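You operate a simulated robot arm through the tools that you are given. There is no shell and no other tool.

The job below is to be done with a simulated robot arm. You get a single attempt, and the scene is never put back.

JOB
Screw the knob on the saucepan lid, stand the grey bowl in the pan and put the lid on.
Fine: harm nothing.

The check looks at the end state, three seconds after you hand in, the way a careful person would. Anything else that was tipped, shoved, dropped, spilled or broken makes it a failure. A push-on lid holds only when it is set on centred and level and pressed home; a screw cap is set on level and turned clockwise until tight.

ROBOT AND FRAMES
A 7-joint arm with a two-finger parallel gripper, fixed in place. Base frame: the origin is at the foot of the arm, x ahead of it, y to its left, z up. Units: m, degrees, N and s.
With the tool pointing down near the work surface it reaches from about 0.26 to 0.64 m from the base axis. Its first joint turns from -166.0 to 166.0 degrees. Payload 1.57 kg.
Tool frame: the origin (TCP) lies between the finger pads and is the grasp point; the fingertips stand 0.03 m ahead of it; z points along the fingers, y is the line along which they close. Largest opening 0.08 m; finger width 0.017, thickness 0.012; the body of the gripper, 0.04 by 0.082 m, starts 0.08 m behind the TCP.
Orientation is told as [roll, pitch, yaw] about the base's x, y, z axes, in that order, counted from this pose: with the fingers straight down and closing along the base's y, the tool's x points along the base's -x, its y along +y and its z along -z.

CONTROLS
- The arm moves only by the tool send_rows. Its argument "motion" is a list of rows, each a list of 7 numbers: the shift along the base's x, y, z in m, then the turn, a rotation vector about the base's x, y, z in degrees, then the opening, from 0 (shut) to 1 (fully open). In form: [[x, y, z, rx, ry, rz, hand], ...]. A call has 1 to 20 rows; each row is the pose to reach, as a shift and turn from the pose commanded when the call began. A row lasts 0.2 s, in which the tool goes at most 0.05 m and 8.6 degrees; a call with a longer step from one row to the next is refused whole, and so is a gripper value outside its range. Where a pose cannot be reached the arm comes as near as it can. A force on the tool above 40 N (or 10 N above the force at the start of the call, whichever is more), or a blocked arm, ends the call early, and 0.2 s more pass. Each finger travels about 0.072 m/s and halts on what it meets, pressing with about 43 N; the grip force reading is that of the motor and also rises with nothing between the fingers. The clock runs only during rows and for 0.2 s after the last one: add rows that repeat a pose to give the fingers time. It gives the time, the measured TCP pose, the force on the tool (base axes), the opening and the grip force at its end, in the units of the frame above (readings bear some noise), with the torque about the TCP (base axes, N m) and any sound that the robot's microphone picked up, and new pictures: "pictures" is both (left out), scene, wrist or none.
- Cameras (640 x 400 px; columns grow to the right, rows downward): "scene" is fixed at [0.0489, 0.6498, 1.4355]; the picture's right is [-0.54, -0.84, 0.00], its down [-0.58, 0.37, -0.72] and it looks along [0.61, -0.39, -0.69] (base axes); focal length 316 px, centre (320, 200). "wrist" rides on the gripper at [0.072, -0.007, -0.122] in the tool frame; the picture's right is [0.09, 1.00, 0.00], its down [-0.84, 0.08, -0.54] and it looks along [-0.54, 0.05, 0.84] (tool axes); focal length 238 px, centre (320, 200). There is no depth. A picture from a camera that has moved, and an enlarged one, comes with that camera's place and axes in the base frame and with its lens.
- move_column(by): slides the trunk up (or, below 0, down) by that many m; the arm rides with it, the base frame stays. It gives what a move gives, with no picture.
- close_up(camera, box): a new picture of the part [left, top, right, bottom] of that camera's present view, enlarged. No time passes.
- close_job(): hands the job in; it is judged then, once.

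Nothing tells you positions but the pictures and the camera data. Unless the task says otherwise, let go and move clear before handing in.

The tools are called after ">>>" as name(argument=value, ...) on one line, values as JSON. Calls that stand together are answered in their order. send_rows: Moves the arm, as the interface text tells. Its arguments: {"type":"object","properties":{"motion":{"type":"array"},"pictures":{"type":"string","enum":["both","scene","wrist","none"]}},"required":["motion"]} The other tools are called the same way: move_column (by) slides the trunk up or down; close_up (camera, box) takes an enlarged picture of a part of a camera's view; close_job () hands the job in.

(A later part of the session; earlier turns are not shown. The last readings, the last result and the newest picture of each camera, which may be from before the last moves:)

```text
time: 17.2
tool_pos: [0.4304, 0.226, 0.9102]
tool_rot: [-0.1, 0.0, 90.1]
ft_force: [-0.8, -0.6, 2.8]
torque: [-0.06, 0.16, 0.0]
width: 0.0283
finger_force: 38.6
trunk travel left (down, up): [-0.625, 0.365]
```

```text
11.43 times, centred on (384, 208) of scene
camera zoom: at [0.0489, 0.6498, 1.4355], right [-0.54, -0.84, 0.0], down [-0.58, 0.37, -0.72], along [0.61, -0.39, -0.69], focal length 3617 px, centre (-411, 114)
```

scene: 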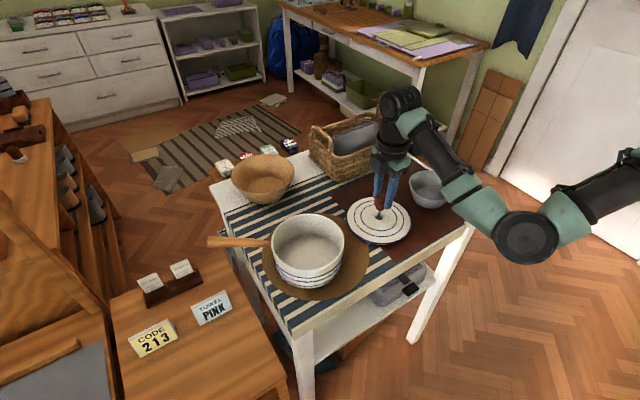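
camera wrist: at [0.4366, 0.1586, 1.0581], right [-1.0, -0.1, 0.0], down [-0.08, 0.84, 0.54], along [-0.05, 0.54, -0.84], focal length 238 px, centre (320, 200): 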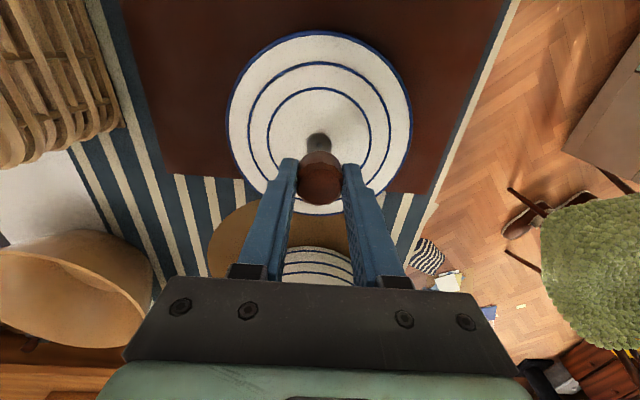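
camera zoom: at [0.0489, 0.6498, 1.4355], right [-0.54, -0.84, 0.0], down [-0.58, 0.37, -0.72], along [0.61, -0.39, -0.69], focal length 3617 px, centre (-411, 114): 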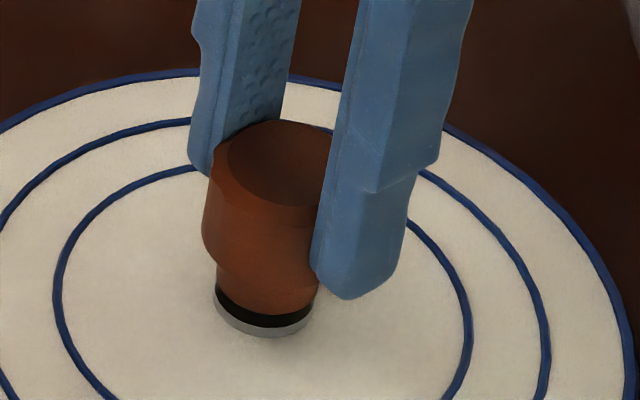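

Contact: the knob now rests on the thread start with about 4 mm to go. The knob sits about 3 mm off my tool axis, so I'll release it (it stands on the stud), shift +3 mm in y, and check centring before gripping to turn.

>>> send_rows(motion=[[0, 0, 0.0005, 0, 0, 0, 0.4], [0, 0, 0.001, 0, 0, 0, 0.5], [0, 0, 0.001, 0, 0, 0, 0.7], [0, 0, 0.001, 0, 0, 0, 0.7]])

>>> close_up(camera="scene", box=[358, 185, 408, 225])

>>> close_up(camera="wrist", box=[260, 130, 380, 205])

```text
time: 18.2
tool_pos: [0.4306, 0.226, 0.9102]
tool_rot: [0.0, 0.0, 90.2]
ft_force: [0.5, 0.6, -0.1]
torque: [0.02, 0.02, -0.02]
width: 0.0559
finger_force: 0.1
trunk travel left (down, up): [-0.625, 0.365]
camera wrist: at [0.4377, 0.1555, 1.0331], right [-1.0, -0.1, 0.0], down [-0.08, 0.84, 0.54], along [-0.05, 0.54, -0.84], focal length 238 px, centre (320, 200)
```

scene: 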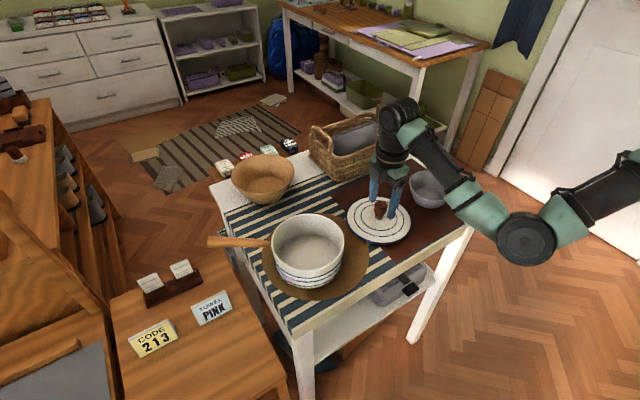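
wrist: 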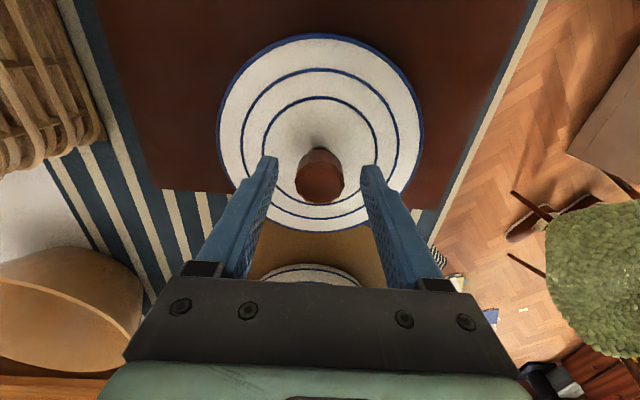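

```text
10.00 times, centred on (383, 205) of scene
camera zoom: at [0.0489, 0.6498, 1.4355], right [-0.54, -0.84, 0.0], down [-0.58, 0.37, -0.72], along [0.61, -0.39, -0.69], focal length 3165 px, centre (-310, 150)
```

zoom: 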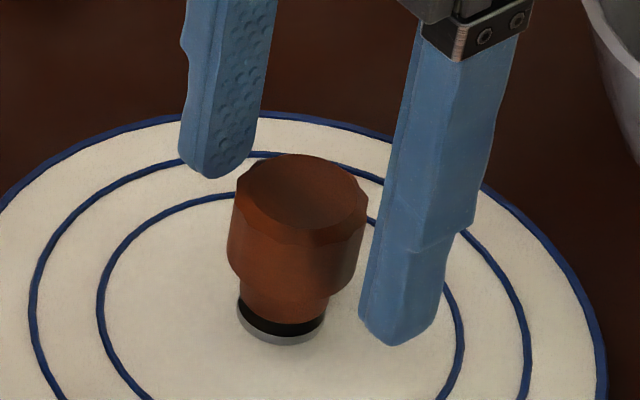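

```text
5.33 times, centred on (320, 168) of wrist
camera zoom: at [0.4377, 0.1555, 1.0331], right [-1.0, -0.1, 0.0], down [-0.08, 0.84, 0.54], along [-0.05, 0.54, -0.84], focal length 1271 px, centre (320, 373)
```

zoom: 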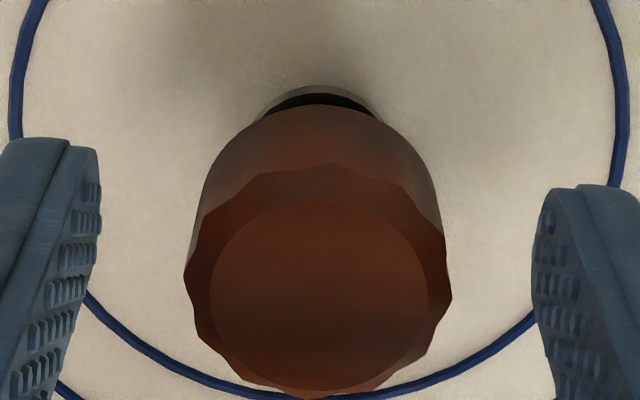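

The knob stands upright on the stud. I'll rotate back to yaw 0 with the fingers open to measure the knob's true offset from my tool axis along y.

>>> send_rows(motion=[[0, 0.001, 0, 0, 0, -8.2, 0.7], [0, 0.002, 0, 0, 0, -16.4, 0.7], [0, 0.003, 0, 0, 0, -24.6, 0.7], [0, 0.003, 0, 0, 0, -32.8, 0.7], [0, 0.003, 0, 0, 0, -41, 0.7], [0, 0.003, 0, 0, 0, -49.2, 0.7], [0, 0.003, 0, 0, 0, -57.4, 0.7], [0, 0.003, 0, 0, 0, -65.6, 0.7], [0, 0.003, 0, 0, 0, -73.8, 0.7], [0, 0.003, 0, 0, 0, -82, 0.7], [0, 0.003, 0, 0, 0, -90, 0.7], [0, 0.003, 0, 0, 0, -90, 0.7]], pictures="none")

>>> close_up(camera="wrist", box=[260, 130, 380, 205])

>>> close_up(camera="scene", box=[358, 185, 408, 225])

```text
time: 20.8
tool_pos: [0.4311, 0.2295, 0.9104]
tool_rot: [0.1, 0.0, 0.0]
ft_force: [-0.3, 0.1, -0.4]
torque: [-0.01, 0.01, 0.0]
width: 0.056
finger_force: 0.0
trunk travel left (down, up): [-0.625, 0.365]
```

```text
5.33 times, centred on (320, 168) of wrist
camera zoom: at [0.3593, 0.2235, 1.033], right [-0.09, 1.0, 0.0], down [0.84, 0.08, 0.54], along [0.54, 0.05, -0.84], focal length 1271 px, centre (320, 373)
```

zoom: 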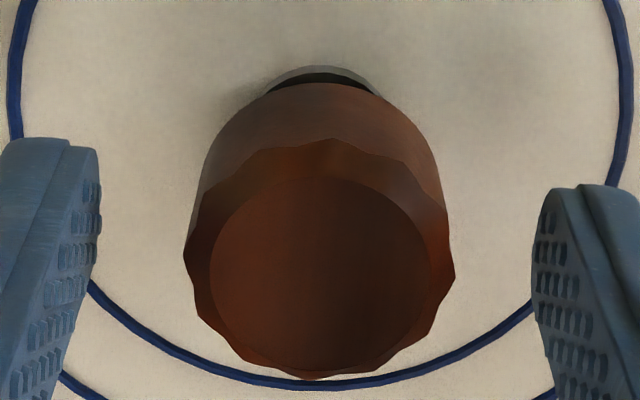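

```text
10.00 times, centred on (383, 205) of scene
camera zoom: at [0.0489, 0.6498, 1.4355], right [-0.54, -0.84, 0.0], down [-0.58, 0.37, -0.72], along [0.61, -0.39, -0.69], focal length 3165 px, centre (-310, 150)
```

zoom: 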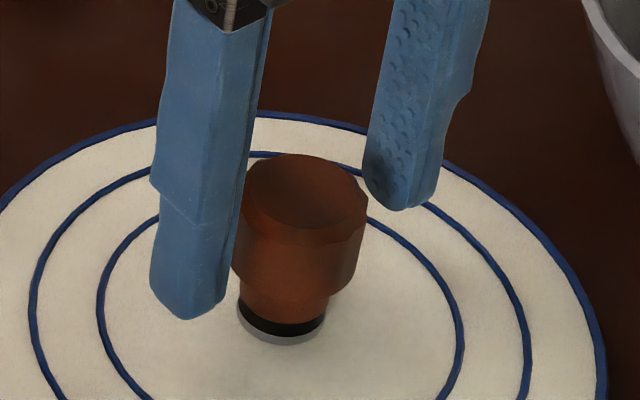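

The knob is now centred on the tool axis in both directions. I'll turn the open hand counter-clockwise as far as it will go, to get a long clockwise stroke.

>>> send_rows(motion=[[0, 0, 0, 0, 0, 8.5, 0.7], [0, 0, 0, 0, 0, 17, 0.7], [0, 0, 0, 0, 0, 25.5, 0.7], [0, 0, 0, 0, 0, 34, 0.7], [0, 0, 0, 0, 0, 42.5, 0.7], [0, 0, 0, 0, 0, 51, 0.7], [0, 0, 0, 0, 0, 59.5, 0.7], [0, 0, 0, 0, 0, 68, 0.7], [0, 0, 0, 0, 0, 76.5, 0.7], [0, 0, 0, 0, 0, 85, 0.7], [0, 0, 0, 0, 0, 93.5, 0.7], [0, 0, 0, 0, 0, 102, 0.7], [0, 0, 0, 0, 0, 110.5, 0.7], [0, 0, 0, 0, 0, 119, 0.7], [0, 0, 0, 0, 0, 127.5, 0.7], [0, 0, 0, 0, 0, 136, 0.7], [0, 0, 0, 0, 0, 144.5, 0.7], [0, 0, 0, 0, 0, 153, 0.7], [0, 0, 0, 0, 0, 153, 0.7]], pictures="scene")

>>> close_up(camera="wrist", box=[260, 130, 380, 205])

```text
time: 24.8
tool_pos: [0.4299, 0.2294, 0.9109]
tool_rot: [0.0, 0.0, 153.3]
ft_force: [-1.0, -0.1, 0.3]
torque: [0.0, 0.01, 0.01]
width: 0.056
finger_force: 0.1
trunk travel left (down, up): [-0.625, 0.365]
```

scene: 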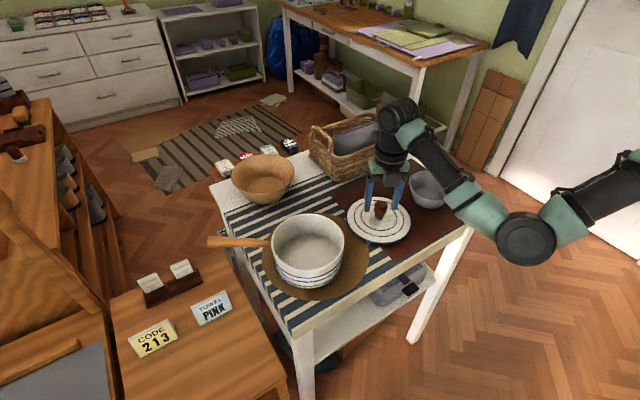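

```text
5.33 times, centred on (320, 168) of wrist
camera zoom: at [0.4981, 0.2036, 1.0332], right [-0.37, -0.93, 0.0], down [-0.78, 0.31, 0.54], along [-0.5, 0.2, -0.84], focal length 1271 px, centre (320, 373)
```

zoom: 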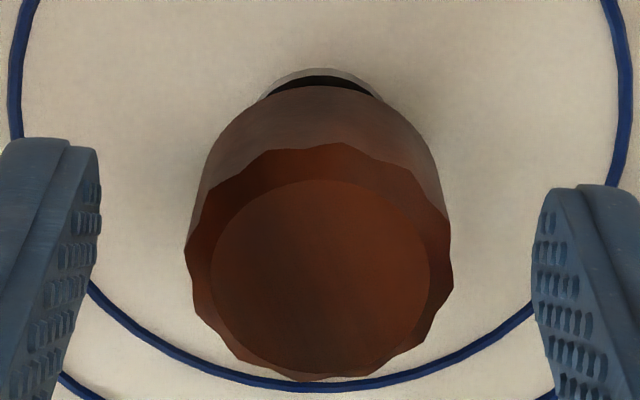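

Yaw 153° is reachable and the knob stays centred. Now gripping it.

>>> send_rows(motion=[[0, 0, 0, 0, 0, 0, 0.5], [0, 0, 0, 0, 0, 0, 0.25], [0, 0, 0, 0, 0, 0, 0.25], [0, 0, 0, 0, 0, 0, 0.25]], pictures="none")

>>> close_up(camera="scene", box=[358, 185, 408, 225])

```text
time: 25.8
tool_pos: [0.4299, 0.2288, 0.9102]
tool_rot: [0.0, 0.0, 153.1]
ft_force: [-0.4, 0.3, 0.4]
torque: [-0.02, 0.0, -0.01]
width: 0.0296
finger_force: 39.1
trunk travel left (down, up): [-0.625, 0.365]
```

```text
10.00 times, centred on (383, 205) of scene
camera zoom: at [0.0489, 0.6498, 1.4355], right [-0.54, -0.84, 0.0], down [-0.58, 0.37, -0.72], along [0.61, -0.39, -0.69], focal length 3165 px, centre (-310, 150)
```

zoom: 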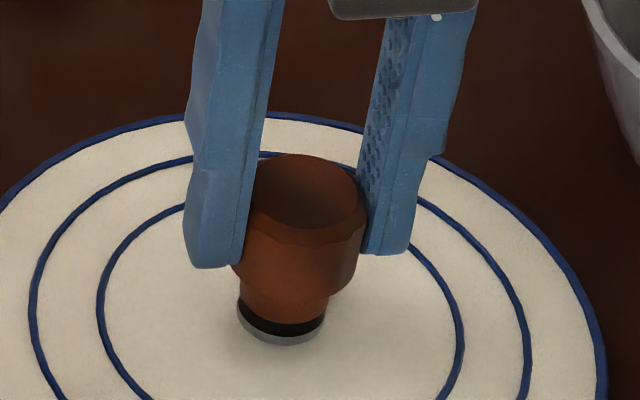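

Gripped (29.6 mm). Now a first clockwise turn of about 68° with a slight downward feed, watching torque.

>>> send_rows(motion=[[0, 0, -0.0005, 0, 0, -8.5, 0.25], [0, 0, -0.0006, 0, 0, -17, 0.25], [0, 0, -0.0007, 0, 0, -25.5, 0.25], [0, 0, -0.0008, 0, 0, -34, 0.25], [0, 0, -0.0009, 0, 0, -42.5, 0.25], [0, 0, -0.001, 0, 0, -51, 0.25], [0, 0, -0.001, 0, 0, -59.5, 0.25], [0, 0, -0.001, 0, 0, -68, 0.25]], pictures="none")

>>> close_up(camera="scene", box=[358, 185, 408, 225])

```text
time: 27.6
tool_pos: [0.4312, 0.2283, 0.9089]
tool_rot: [0.0, 0.0, 85.0]
ft_force: [-2.1, -1.1, 0.8]
torque: [-0.04, 0.01, 0.0]
width: 0.0297
finger_force: 38.6
trunk travel left (down, up): [-0.625, 0.365]
```

```text
10.00 times, centred on (383, 205) of scene
camera zoom: at [0.0489, 0.6498, 1.4355], right [-0.54, -0.84, 0.0], down [-0.58, 0.37, -0.72], along [0.61, -0.39, -0.69], focal length 3165 px, centre (-310, 150)
```

zoom: 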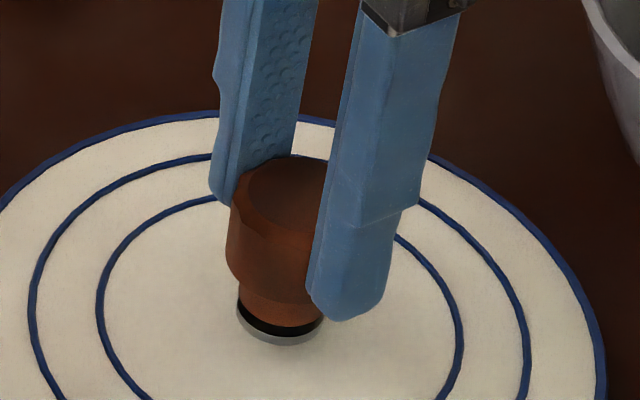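

Low force and the knob is moving down slightly. Continuing clockwise with a gentle downward feed.

>>> send_rows(motion=[[0, 0, 0, 0, 0, -8.5, 0.25], [0, 0, -0.0001, 0, 0, -17, 0.25], [0, 0, -0.0001, 0, 0, -25.5, 0.25], [0, 0, -0.0002, 0, 0, -34, 0.25], [0, 0, -0.0002, 0, 0, -42.5, 0.25], [0, 0, -0.0003, 0, 0, -51, 0.25], [0, 0, -0.0003, 0, 0, -59.5, 0.25], [0, 0, -0.0004, 0, 0, -68, 0.25], [0, 0, -0.0004, 0, 0, -76.5, 0.25], [0, 0, -0.0005, 0, 0, -85, 0.25], [0, 0, -0.0005, 0, 0, -93.5, 0.25], [0, 0, -0.0006, 0, 0, -102, 0.25], [0, 0, -0.0006, 0, 0, -110.5, 0.25], [0, 0, -0.0007, 0, 0, -119, 0.25]], pictures="none")

>>> close_up(camera="scene", box=[358, 185, 408, 225])

>>> close_up(camera="wrist", box=[240, 80, 400, 205])

```text
time: 30.6
tool_pos: [0.4322, 0.2296, 0.9084]
tool_rot: [0.0, 0.1, -34.0]
ft_force: [0.2, 1.8, 0.7]
torque: [0.05, 0.03, -0.01]
width: 0.0295
finger_force: 39.3
trunk travel left (down, up): [-0.625, 0.365]
```

```text
10.00 times, centred on (383, 205) of scene
camera zoom: at [0.0489, 0.6498, 1.4355], right [-0.54, -0.84, 0.0], down [-0.58, 0.37, -0.72], along [0.61, -0.39, -0.69], focal length 3165 px, centre (-310, 150)
```

zoom: 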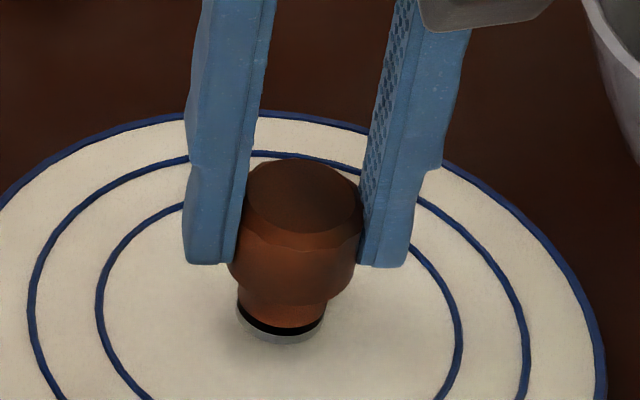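

```text
3.20 times, centred on (320, 142) of wrist
camera zoom: at [0.3678, 0.2649, 1.0314], right [0.48, 0.88, 0.0], down [0.74, -0.4, 0.54], along [0.48, -0.26, -0.84], focal length 763 px, centre (320, 384)
```

zoom: 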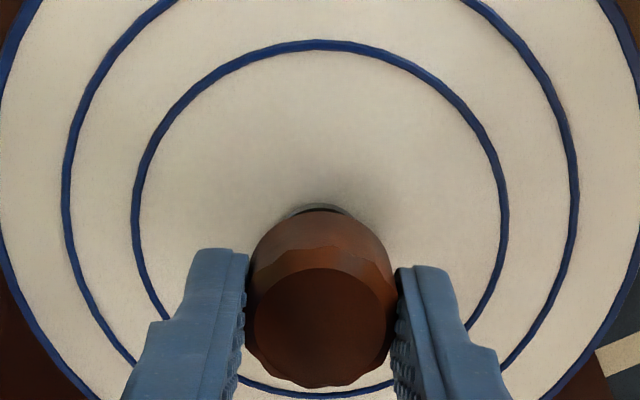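

The gap to the washer is closing with low forces, so the thread is advancing. Continuing clockwise to about yaw -153°.

>>> send_rows(motion=[[0, 0, 0, 0, 0, -8.5, 0.25], [0, 0, -0.0001, 0, 0, -17, 0.25], [0, 0, -0.0002, 0, 0, -25.5, 0.25], [0, 0, -0.0003, 0, 0, -34, 0.25], [0, 0, -0.0004, 0, 0, -42.5, 0.25], [0, 0, -0.0005, 0, 0, -51, 0.25], [0, 0, -0.0006, 0, 0, -59.5, 0.25], [0, 0, -0.0006, 0, 0, -68, 0.25], [0, 0, -0.0007, 0, 0, -76.5, 0.25], [0, 0, -0.0008, 0, 0, -85, 0.25], [0, 0, -0.0008, 0, 0, -93.5, 0.25], [0, 0, -0.0009, 0, 0, -102, 0.25], [0, 0, -0.001, 0, 0, -110.5, 0.25], [0, 0, -0.001, 0, 0, -119, 0.25]], pictures="none")

>>> close_up(camera="scene", box=[358, 185, 408, 225])

>>> close_up(camera="wrist", box=[240, 80, 400, 205])

```text
time: 33.6
tool_pos: [0.4295, 0.2299, 0.9081]
tool_rot: [0.0, -0.1, -153.1]
ft_force: [1.0, -1.5, 0.9]
torque: [-0.02, -0.04, 0.01]
width: 0.0296
finger_force: 38.9
trunk travel left (down, up): [-0.625, 0.365]
```

```text
10.00 times, centred on (383, 205) of scene
camera zoom: at [0.0489, 0.6498, 1.4355], right [-0.54, -0.84, 0.0], down [-0.58, 0.37, -0.72], along [0.61, -0.39, -0.69], focal length 3165 px, centre (-310, 150)
```

zoom: 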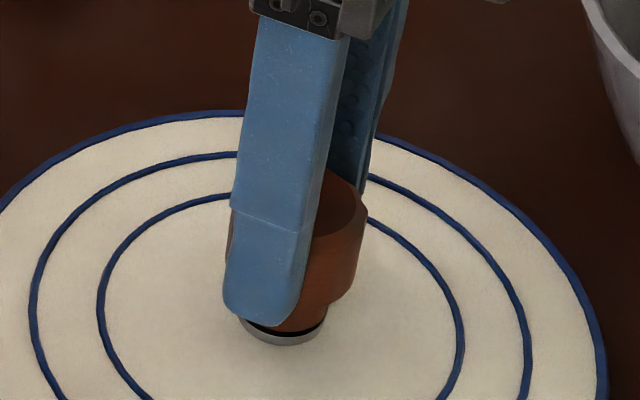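

```text
3.20 times, centred on (320, 142) of wrist
camera zoom: at [0.492, 0.2687, 1.0302], right [0.53, -0.85, 0.0], down [-0.71, -0.45, 0.54], along [-0.46, -0.29, -0.84], focal length 763 px, centre (320, 384)
```

zoom: 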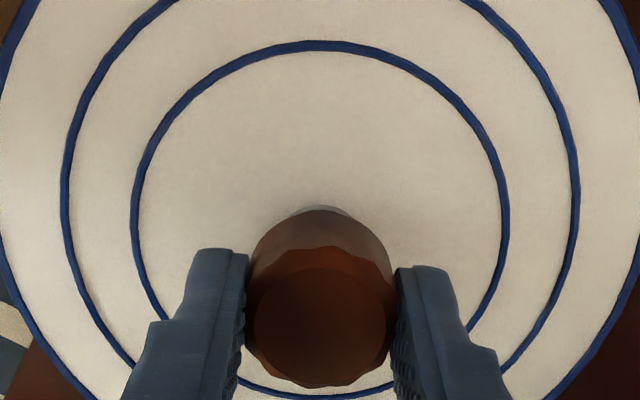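

About 306° done and a thin gap remains. I'll release, swing back counter-clockwise with the fingers open, and regrip for another stroke.

>>> send_rows(motion=[[0, 0, 0.0005, 0, 0, 0, 0.5], [0, 0, 0.0005, 0, 0, 0, 0.65], [0, 0, 0.0005, 0, 0, 0, 0.65], [0, 0, 0.0005, 0, 0, 8.5, 0.65], [0, 0, 0.0005, 0, 0, 17, 0.65], [0, 0, 0.0005, 0, 0, 25.5, 0.65], [0, 0, 0.0005, 0, 0, 34, 0.65], [0, 0, 0.0005, 0, 0, 42.5, 0.65], [0, 0, 0.0005, 0, 0, 51, 0.65], [0, 0, 0.0005, 0, 0, 59.5, 0.65], [0, 0, 0.0005, 0, 0, 68, 0.65], [0, 0, 0.0005, 0, 0, 76.5, 0.65], [0, 0, 0.0005, 0, 0, 85, 0.65], [0, 0, 0.0005, 0, 0, 93.5, 0.65], [0, 0, 0.0005, 0, 0, 102, 0.65], [0, 0, 0.0005, 0, 0, 110.5, 0.65], [0, 0, 0.0005, 0, 0, 119, 0.65], [0, 0, 0.0005, 0, 0, 119, 0.65]], pictures="none")

>>> close_up(camera="scene", box=[358, 185, 408, 225])

>>> close_up(camera="wrist", box=[240, 80, 400, 205])

```text
time: 37.4
tool_pos: [0.4315, 0.2312, 0.9083]
tool_rot: [0.1, 0.0, -33.7]
ft_force: [-0.5, -0.2, -0.4]
torque: [-0.03, 0.02, 0.02]
width: 0.0522
finger_force: 0.0
trunk travel left (down, up): [-0.625, 0.365]
```

```text
10.00 times, centred on (383, 205) of scene
camera zoom: at [0.0489, 0.6498, 1.4355], right [-0.54, -0.84, 0.0], down [-0.58, 0.37, -0.72], along [0.61, -0.39, -0.69], focal length 3165 px, centre (-310, 150)
```

zoom: 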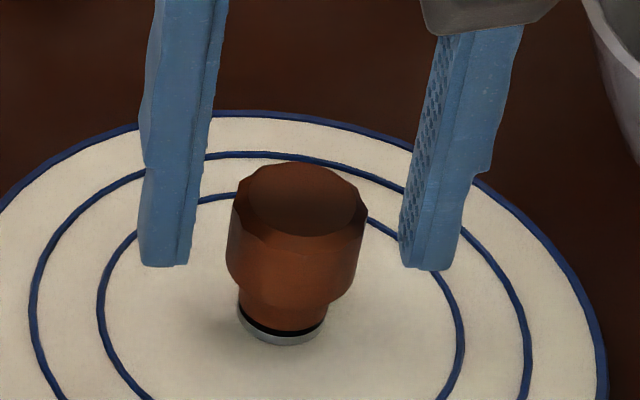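

```text
3.20 times, centred on (320, 142) of wrist
camera zoom: at [0.3673, 0.2645, 1.0308], right [0.48, 0.88, 0.0], down [0.74, -0.4, 0.54], along [0.48, -0.26, -0.84], focal length 763 px, centre (320, 384)
```

zoom: 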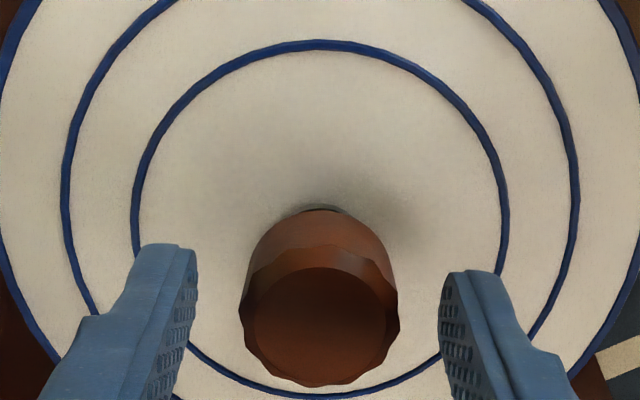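

The knob is standing straight and advanced about 2.5 mm; roughly 2 mm remain. Continue swinging back to yaw +153° and regrip.

>>> send_rows(motion=[[0, 0, 0, 0, 0, 8.5, 0.65], [0, 0, 0, 0, 0, 17, 0.65], [0, 0, 0, 0, 0, 25.5, 0.65], [0, 0, 0, 0, 0, 34, 0.65], [0, 0, 0, 0, 0, 42.5, 0.65], [0, 0, 0, 0, 0, 51, 0.65], [0, 0, 0, 0, 0, 59.5, 0.65], [0, 0, 0, 0, 0, 68, 0.65], [0, 0, 0, 0, 0, 76.5, 0.65], [0, 0, 0, 0, 0, 85, 0.65], [0, 0, 0, 0, 0, 93.5, 0.65], [0, 0, 0, 0, 0, 102, 0.65], [0, 0, 0, 0, 0, 110.5, 0.65], [0, 0, 0, 0, 0, 119, 0.65], [0, 0, 0, 0, 0, 127.5, 0.65], [0, 0, 0, 0, 0, 136, 0.65], [0, 0, 0, 0, 0, 144.5, 0.65], [0, 0, 0, 0, 0, 153, 0.65], [0, 0, 0, 0, 0, 161, 0.65], [0, 0, 0, 0, 0, 161, 0.65]], pictures="none")

>>> close_up(camera="wrist", box=[240, 80, 400, 205])

```text
time: 41.6
tool_pos: [0.4313, 0.2305, 0.9078]
tool_rot: [0.0, 0.0, 127.3]
ft_force: [-1.1, -0.5, 0.1]
torque: [-0.02, -0.06, 0.01]
width: 0.052
finger_force: 0.0
trunk travel left (down, up): [-0.625, 0.365]
```

```text
3.20 times, centred on (320, 142) of wrist
camera zoom: at [0.48, 0.1772, 1.0309], right [-0.74, -0.68, 0.0], down [-0.57, 0.62, 0.54], along [-0.37, 0.4, -0.84], focal length 763 px, centre (320, 384)
```

zoom: 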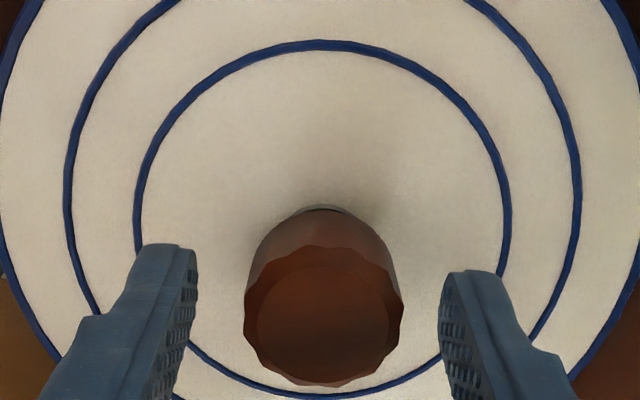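

Centred within half a millimetre. Gripping and turning clockwise again with gentle downward feed.

>>> send_rows(motion=[[0, 0, -0.0005, 0, 0, 0, 0.4], [0, 0, -0.0005, 0, 0, 0, 0.25], [0, 0, -0.0005, 0, 0, 0, 0.25], [0, 0, -0.0005, 0, 0, -8.5, 0.25], [0, 0, -0.0006, 0, 0, -17, 0.25], [0, 0, -0.0007, 0, 0, -25.5, 0.25], [0, 0, -0.0007, 0, 0, -34, 0.25], [0, 0, -0.0008, 0, 0, -42.5, 0.25], [0, 0, -0.0009, 0, 0, -51, 0.25], [0, 0, -0.001, 0, 0, -59.5, 0.25], [0, 0, -0.001, 0, 0, -68, 0.25], [0, 0, -0.0011, 0, 0, -76.5, 0.25], [0, 0, -0.0012, 0, 0, -85, 0.25], [0, 0, -0.0012, 0, 0, -93.5, 0.25], [0, 0, -0.0013, 0, 0, -102, 0.25], [0, 0, -0.0014, 0, 0, -110.5, 0.25], [0, 0, -0.0015, 0, 0, -119, 0.25], [0, 0, -0.0015, 0, 0, -127.5, 0.25]], pictures="none")

>>> close_up(camera="scene", box=[358, 185, 408, 225])

```text
time: 45.4
tool_pos: [0.4308, 0.2287, 0.9067]
tool_rot: [0.0, 0.0, -0.6]
ft_force: [-0.2, 1.2, 0.2]
torque: [0.07, -0.01, 0.01]
width: 0.0296
finger_force: 39.3
trunk travel left (down, up): [-0.625, 0.365]
```

```text
10.00 times, centred on (383, 205) of scene
camera zoom: at [0.0489, 0.6498, 1.4355], right [-0.54, -0.84, 0.0], down [-0.58, 0.37, -0.72], along [0.61, -0.39, -0.69], focal length 3165 px, centre (-310, 150)
```

zoom: 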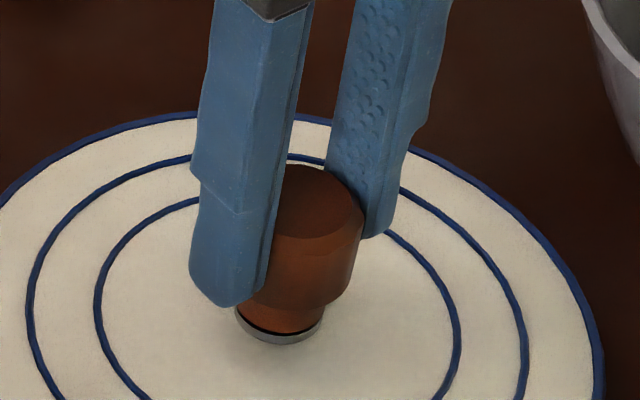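

The gap is nearly closed. Continuing clockwise while watching for rising torque.

>>> send_rows(motion=[[0, 0, -0.0001, 0, 0, -8.5, 0.25], [0, 0, -0.0002, 0, 0, -17, 0.25], [0, 0, -0.0002, 0, 0, -25.5, 0.25], [0, 0, -0.0003, 0, 0, -34, 0.25], [0, 0, -0.0004, 0, 0, -42.5, 0.25], [0, 0, -0.0004, 0, 0, -51, 0.25], [0, 0, -0.0005, 0, 0, -59.5, 0.25], [0, 0, -0.0006, 0, 0, -68, 0.25]], pictures="none")

>>> close_up(camera="scene", box=[368, 195, 400, 220])

```text
time: 47.2
tool_pos: [0.4309, 0.2294, 0.9067]
tool_rot: [0.0, 0.1, -68.4]
ft_force: [-0.6, -1.3, 3.0]
torque: [-0.05, 0.01, 0.2]
width: 0.0297
finger_force: 39.2
trunk travel left (down, up): [-0.625, 0.365]
```

```text
16.00 times, centred on (384, 208) of scene
camera zoom: at [0.0489, 0.6498, 1.4355], right [-0.54, -0.84, 0.0], down [-0.58, 0.37, -0.72], along [0.61, -0.39, -0.69], focal length 5064 px, centre (-704, 80)
```

zoom: 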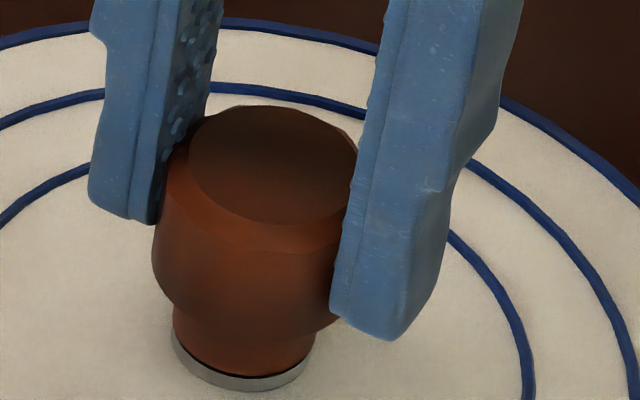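

Torque has risen to 0.2 N m, so the knob is seating on the washer. I'll turn a little further to tighten.

>>> send_rows(motion=[[0, 0, 0, 0, 0, -6, 0.2], [0, 0, 0, 0, 0, -12, 0.2], [0, 0, 0, 0, 0, -18, 0.2], [0, 0, 0, 0, 0, -24, 0.2]], pictures="none")

>>> close_up(camera="scene", box=[368, 195, 400, 220])

```text
time: 48.2
tool_pos: [0.4304, 0.2298, 0.9061]
tool_rot: [0.0, 0.0, -92.5]
ft_force: [-0.6, -0.1, 4.7]
torque: [-0.01, -0.03, 0.24]
width: 0.0295
finger_force: 38.9
trunk travel left (down, up): [-0.625, 0.365]
```

```text
16.00 times, centred on (384, 208) of scene
camera zoom: at [0.0489, 0.6498, 1.4355], right [-0.54, -0.84, 0.0], down [-0.58, 0.37, -0.72], along [0.61, -0.39, -0.69], focal length 5064 px, centre (-704, 80)
```

zoom: 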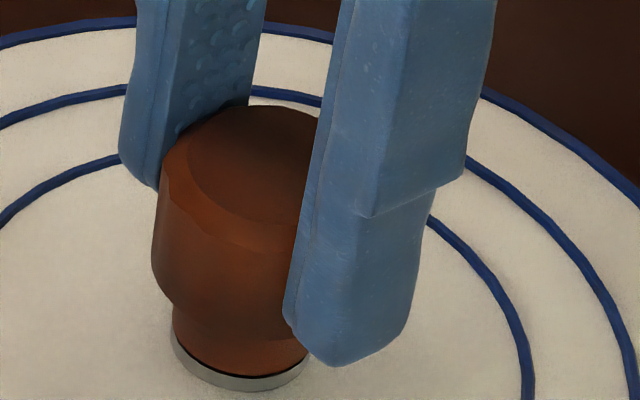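

Torque holds at 0.24 N m, so the lid is probably turning along now. I'll press down a bit more so the lid grips the table, and turn further to be sure it's tight.

>>> send_rows(motion=[[0, 0, -0.001, 0, 0, 0, 0.1], [0, 0, -0.0015, 0, 0, -6, 0.1], [0, 0, -0.002, 0, 0, -12, 0.1], [0, 0, -0.002, 0, 0, -18, 0.1]], pictures="none")

>>> close_up(camera="scene", box=[368, 195, 400, 220])

>>> close_up(camera="wrist", box=[240, 80, 400, 205])

```text
time: 49.2
tool_pos: [0.4303, 0.2291, 0.9056]
tool_rot: [0.1, 0.1, -110.4]
ft_force: [3.1, -0.6, 18.2]
torque: [-0.04, 0.16, 0.57]
width: 0.0289
finger_force: 38.5
trunk travel left (down, up): [-0.625, 0.365]
```

```text
16.00 times, centred on (384, 208) of scene
camera zoom: at [0.0489, 0.6498, 1.4355], right [-0.54, -0.84, 0.0], down [-0.58, 0.37, -0.72], along [0.61, -0.39, -0.69], focal length 5064 px, centre (-704, 80)
```

zoom: 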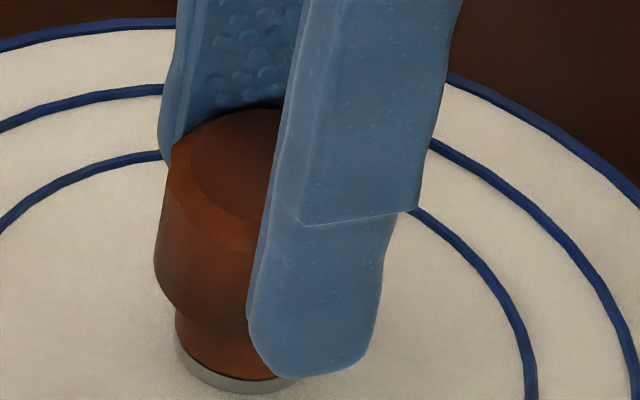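

```text
3.20 times, centred on (320, 142) of wrist
camera zoom: at [0.4492, 0.2995, 1.0284], right [0.97, -0.26, 0.0], down [-0.22, -0.81, 0.54], along [-0.14, -0.52, -0.84], focal length 763 px, centre (320, 384)
```

zoom: 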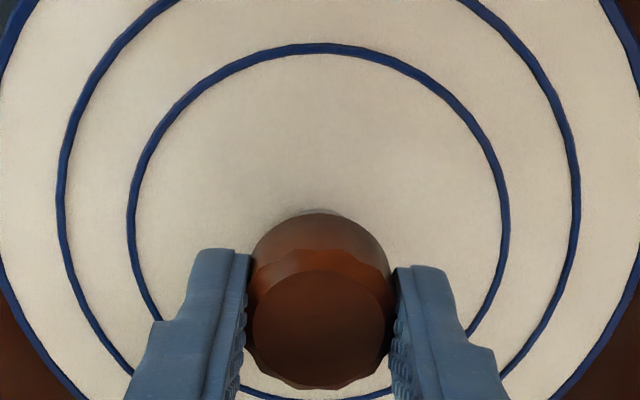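

Torque reached 0.57 N m under 18 N press: the knob is tight. I'll relieve the pressure, release and rise to inspect the lid and measure the bowl and pan.

>>> send_rows(motion=[[0, 0, 0.0022, 0, 0, 0, 0.1], [0, 0, 0.0022, 0, 0, 0, 0.5], [0, 0, 0.0022, 0, 0, 0, 0.7], [0, 0, 0.0022, 0, 0, 0, 0.8], [0, 0, 0.03, 0, 0, 0, 0.9], [0, 0, 0.07, 0, 0, 8, 1], [0, 0, 0.11, 0, 0, 16, 1], [0, 0, 0.15, 0, 0, 24, 1], [0, 0, 0.19, 0, 0, 32, 1], [0, 0, 0.19, 0, 0, 40, 1], [0, 0, 0.19, 0, 0, 48, 1], [0, 0, 0.19, 0, 0, 56, 1], [0, 0, 0.19, 0, 0, 64, 1], [0, 0, 0.19, 0, 0, 72, 1], [0, 0, 0.19, 0, 0, 80, 1], [0, 0, 0.19, 0, 0, 88, 1], [0, 0, 0.19, 0, 0, 96, 1], [0, 0, 0.19, 0, 0, 104, 1], [0, 0, 0.19, 0, 0, 110.4, 1], [0, 0, 0.19, 0, 0, 110.4, 1]])

>>> close_up(camera="scene", box=[340, 180, 420, 250])

```text
time: 53.4
tool_pos: [0.431, 0.2304, 1.0944]
tool_rot: [0.0, -0.1, 0.1]
ft_force: [0.5, 0.4, -0.7]
torque: [-0.01, 0.04, 0.02]
width: 0.08
finger_force: 0.1
trunk travel left (down, up): [-0.625, 0.365]
camera wrist: at [0.3593, 0.2236, 1.2166], right [-0.1, 1.0, 0.0], down [0.84, 0.08, 0.54], along [0.54, 0.05, -0.84], focal length 238 px, centre (320, 200)
```

scene: 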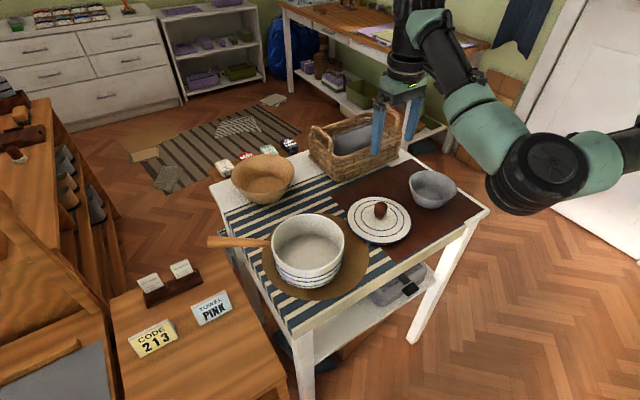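
wrist: 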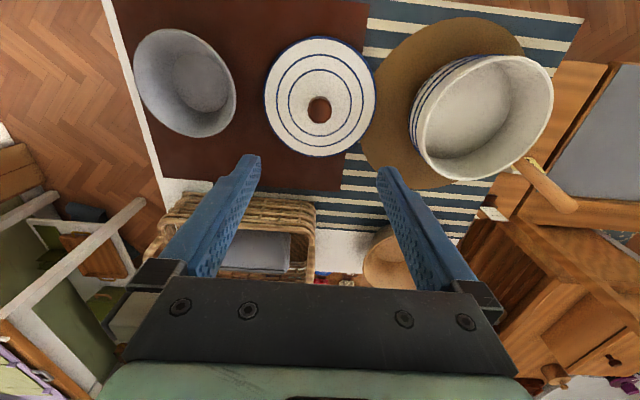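

```text
5.71 times, centred on (380, 215) of scene
camera zoom: at [0.0489, 0.6498, 1.4355], right [-0.54, -0.84, 0.0], down [-0.58, 0.37, -0.72], along [0.61, -0.39, -0.69], focal length 1809 px, centre (-23, 114)
```

zoom: 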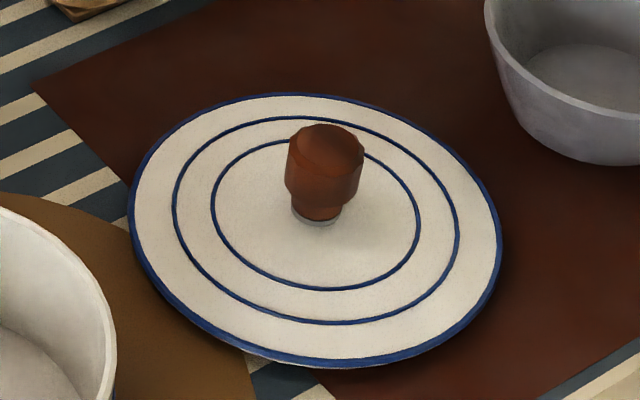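

The knob is seated and upright on the lid. Now close-ups of the bowl and the pan for measurements.

>>> close_up(camera="wrist", box=[110, 10, 270, 150])

>>> close_up(camera="wrist", box=[390, 30, 570, 200])

>>> close_up(camera="scene", box=[395, 155, 475, 220])

>>> close_up(camera="scene", box=[250, 200, 370, 300])

```text
2.86 times, centred on (190, 80) of wrist
camera zoom: at [0.3593, 0.2236, 1.2166], right [-0.1, 1.0, 0.0], down [0.84, 0.08, 0.54], along [0.54, 0.05, -0.84], focal length 681 px, centre (691, 543)
```

zoom: 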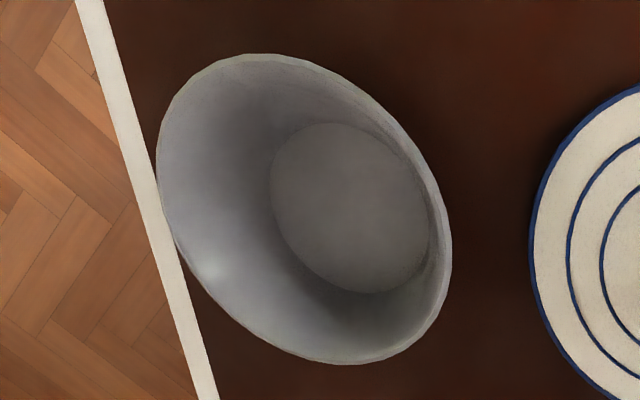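

```text
2.35 times, centred on (480, 115) of wrist
camera zoom: at [0.3593, 0.2236, 1.2166], right [-0.1, 1.0, 0.0], down [0.84, 0.08, 0.54], along [0.54, 0.05, -0.84], focal length 561 px, centre (-56, 400)
```

zoom: 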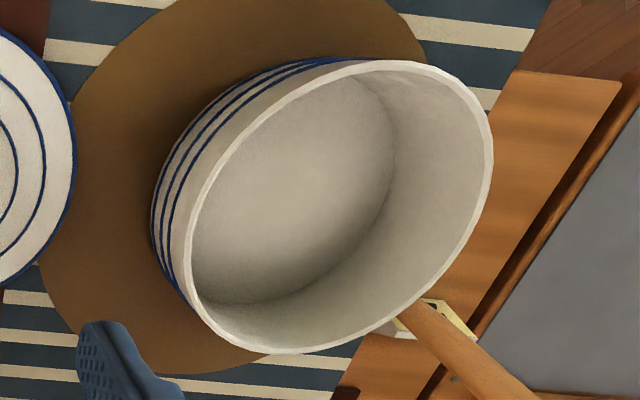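

```text
6.15 times, centred on (435, 188) of scene
camera zoom: at [0.0489, 0.6498, 1.4355], right [-0.54, -0.84, 0.0], down [-0.58, 0.37, -0.72], along [0.61, -0.39, -0.69], focal length 1948 px, centre (-388, 277)
```

zoom: 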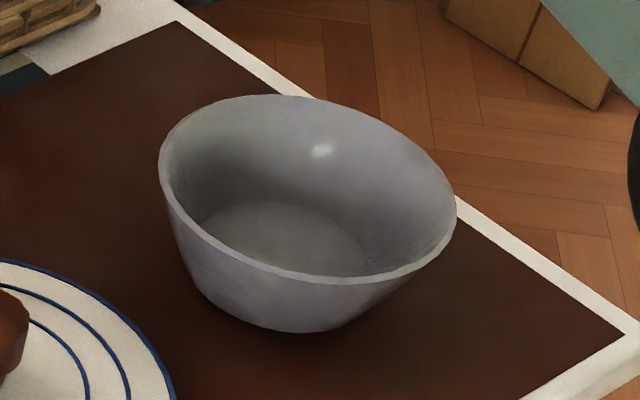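

```text
4.00 times, centred on (310, 250) of scene
camera zoom: at [0.0489, 0.6498, 1.4355], right [-0.54, -0.84, 0.0], down [-0.58, 0.37, -0.72], along [0.61, -0.39, -0.69], focal length 1266 px, centre (360, 0)
```

zoom: 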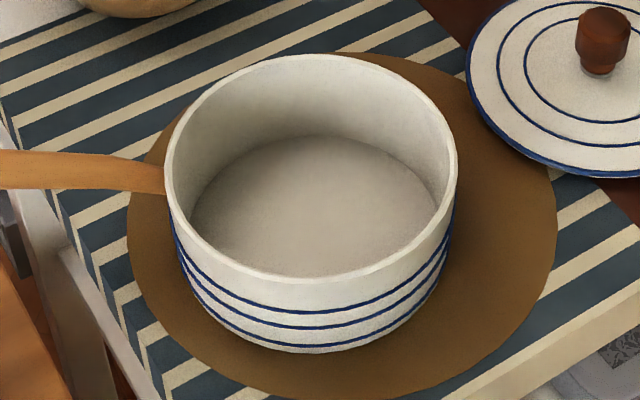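

I estimate the bowl's rim centre at about (0.421, 0.057, 0.885) with diameter ~0.124 and walls sloping ~26°, and the pan's rim centre at about (0.424, 0.439, 0.91) with inner diameter ~0.145. I'll grip the bowl's wall on its near side with the gripper leaning along the wall; first moving over and yawing -90°.

>>> send_rows(motion=[[-0.01, -0.016, 0, 0, 0, -8.3, 0.6], [-0.02, -0.032, 0, 0, 0, -16.6, 0.6], [-0.03, -0.048, 0, 0, 0, -24.9, 0.6], [-0.04, -0.064, 0, 0, 0, -33.2, 0.6], [-0.05, -0.08, 0, 0, 0, -41.5, 0.6], [-0.058, -0.096, 0, 0, 0, -49.8, 0.6], [-0.066, -0.112, 0, 0, 0, -58.1, 0.6], [-0.074, -0.128, -0.01, 0, 0, -66.4, 0.6], [-0.082, -0.144, -0.03, 0, 0, -74.7, 0.6], [-0.09, -0.16, -0.05, 0, 0, -83, 0.6], [-0.09, -0.173, -0.06, 0, 0, -90, 0.6], [-0.09, -0.173, -0.06, 0, 0, -90, 0.6]])

```text
time: 56.0
tool_pos: [0.3402, 0.0567, 1.0332]
tool_rot: [-0.1, 0.1, -90.1]
ft_force: [-0.6, 0.5, 0.4]
torque: [-0.01, -0.03, -0.05]
width: 0.0481
finger_force: 0.0
trunk travel left (down, up): [-0.625, 0.365]
camera wrist: at [0.3342, 0.1288, 1.1564], right [1.0, 0.09, 0.0], down [0.08, -0.84, 0.54], along [0.05, -0.54, -0.84], focal length 238 px, centre (320, 200)
```

scene: 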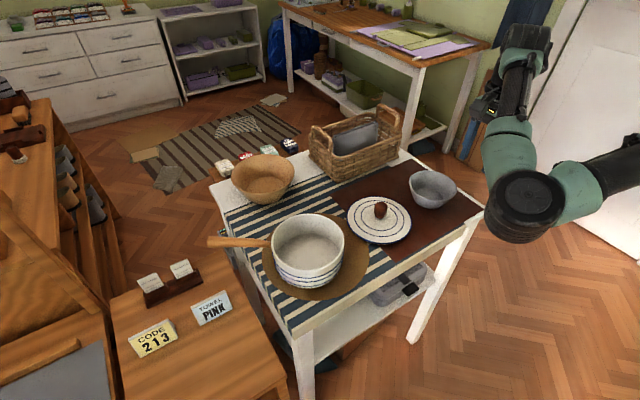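
wrist: 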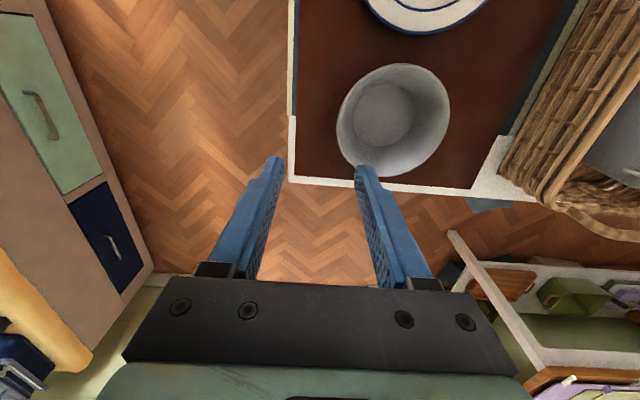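

The bowl centre refines to about (0.421, 0.0595) with radius ~0.0625. I'll tilt the tool 26° so the fingers run parallel to the near wall, and hover above the grip point.

>>> send_rows(motion=[[-0.003, 0.001, -0.01, 0, -6.5, 0, 0.6], [-0.006, 0.002, -0.025, 0, -13, 0, 0.6], [-0.009, 0.003, -0.045, 0, -19.5, 0, 0.6], [-0.011, 0.003, -0.065, 0, -26, 0, 0.6], [-0.011, 0.003, -0.085, 0, -26, 0, 0.6], [-0.011, 0.003, -0.085, 0, -26, 0, 0.6]])

>>> close_up(camera="scene", box=[390, 110, 510, 220])

```text
time: 57.4
tool_pos: [0.3487, 0.0673, 0.9375]
tool_rot: [26.0, -0.1, -89.9]
ft_force: [0.2, -0.2, 0.7]
torque: [0.01, 0.0, 0.0]
width: 0.0481
finger_force: 0.1
out of reach, approached as far as the arm can: row 3, 4, 5, 6
trunk travel left (down, up): [-0.625, 0.365]
camera wrist: at [0.2902, 0.1391, 1.0449], right [0.9, 0.09, 0.44], down [-0.17, -0.84, 0.52], along [0.41, -0.54, -0.73], focal length 238 px, centre (320, 200)
```

scene: 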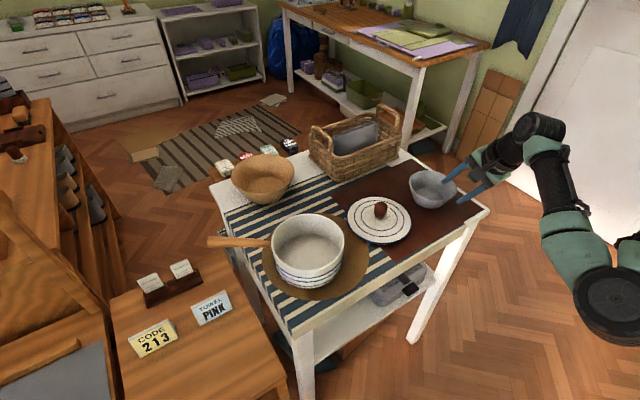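
wrist: 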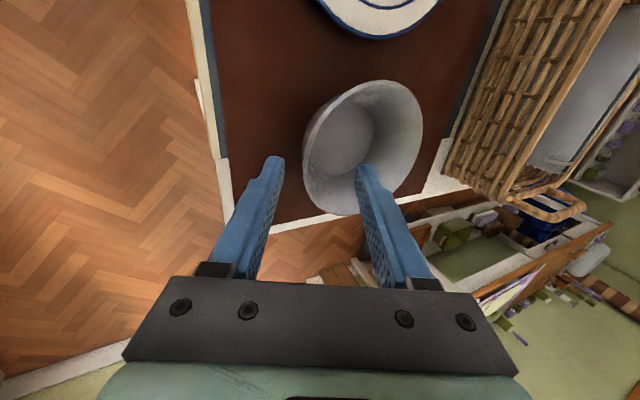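

```text
3.64 times, centred on (450, 165) of scene
camera zoom: at [0.0489, 0.6498, 1.4355], right [-0.54, -0.84, 0.0], down [-0.58, 0.37, -0.72], along [0.61, -0.39, -0.69], focal length 1151 px, centre (-153, 327)
```

zoom: 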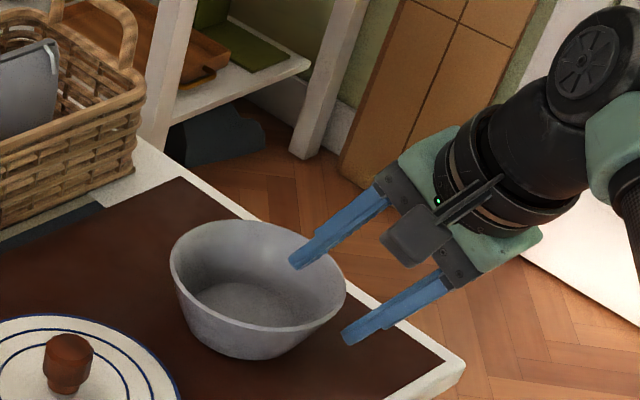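

The leaning pose on the near side is out of reach (too close to the base). Instead I'll grip on the bowl's -y side with the tool leaning sideways, which is reachable at both bowl and pan. First I back up and undo the tilt.

>>> send_rows(motion=[[0.01, 0, 0.03, 0, 0, 0, 0.6], [0.02, 0, 0.06, 0, 6.5, 0, 0.6], [0.03, 0, 0.08, 0, 13, 0, 0.6], [0.04, 0, 0.1, 0, 19.5, 0, 0.6], [0.05, 0, 0.1, 0, 26, 0, 0.6], [0.05, 0, 0.1, 0, 26, 0, 0.6]], pictures="scene")

```text
time: 58.8
tool_pos: [0.3993, 0.066, 1.0376]
tool_rot: [-0.1, -0.1, -90.0]
ft_force: [0.0, 0.4, -1.1]
torque: [0.02, -0.02, 0.02]
width: 0.0476
finger_force: 0.0
out of reach, approached as far as the arm can: row 1
trunk travel left (down, up): [-0.625, 0.365]
```

scene: 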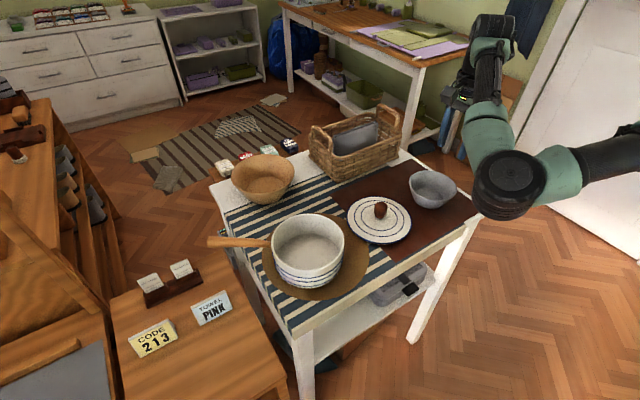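

Now level at (0.399, 0.066, 1.038). Yaw back to 0 while moving to the bowl's -y side.

>>> send_rows(motion=[[0.002, -0.01, 0, 0, 0, 8.3, 0.6], [0.004, -0.02, 0, 0, 0, 16.6, 0.6], [0.006, -0.03, 0, 0, 0, 24.9, 0.6], [0.008, -0.04, 0, 0, 0, 33.2, 0.6], [0.01, -0.05, 0, 0, 0, 41.5, 0.6], [0.012, -0.06, 0, 0, 0, 49.8, 0.6], [0.014, -0.07, 0, 0, 0, 58.1, 0.6], [0.016, -0.08, 0, 0, 0, 66.4, 0.6], [0.018, -0.09, 0, 0, 0, 74.7, 0.6], [0.02, -0.096, 0, 0, 0, 83, 0.6], [0.022, -0.098, 0, 0, 0, 90, 0.6], [0.022, -0.098, 0, 0, 0, 90, 0.6]], pictures="wrist")

```text
time: 61.4
tool_pos: [0.4214, -0.0301, 1.0385]
tool_rot: [0.0, 0.0, 0.3]
ft_force: [0.5, 0.5, 0.1]
torque: [0.0, 0.01, -0.01]
width: 0.0484
finger_force: 0.1
trunk travel left (down, up): [-0.625, 0.365]
camera wrist: at [0.3498, -0.0375, 1.1603], right [-0.1, 1.0, 0.0], down [0.84, 0.08, 0.54], along [0.54, 0.05, -0.84], focal length 238 px, centre (320, 200)
```

wrist: 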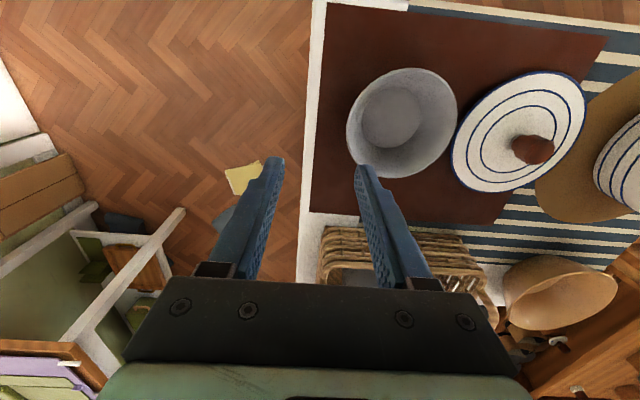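

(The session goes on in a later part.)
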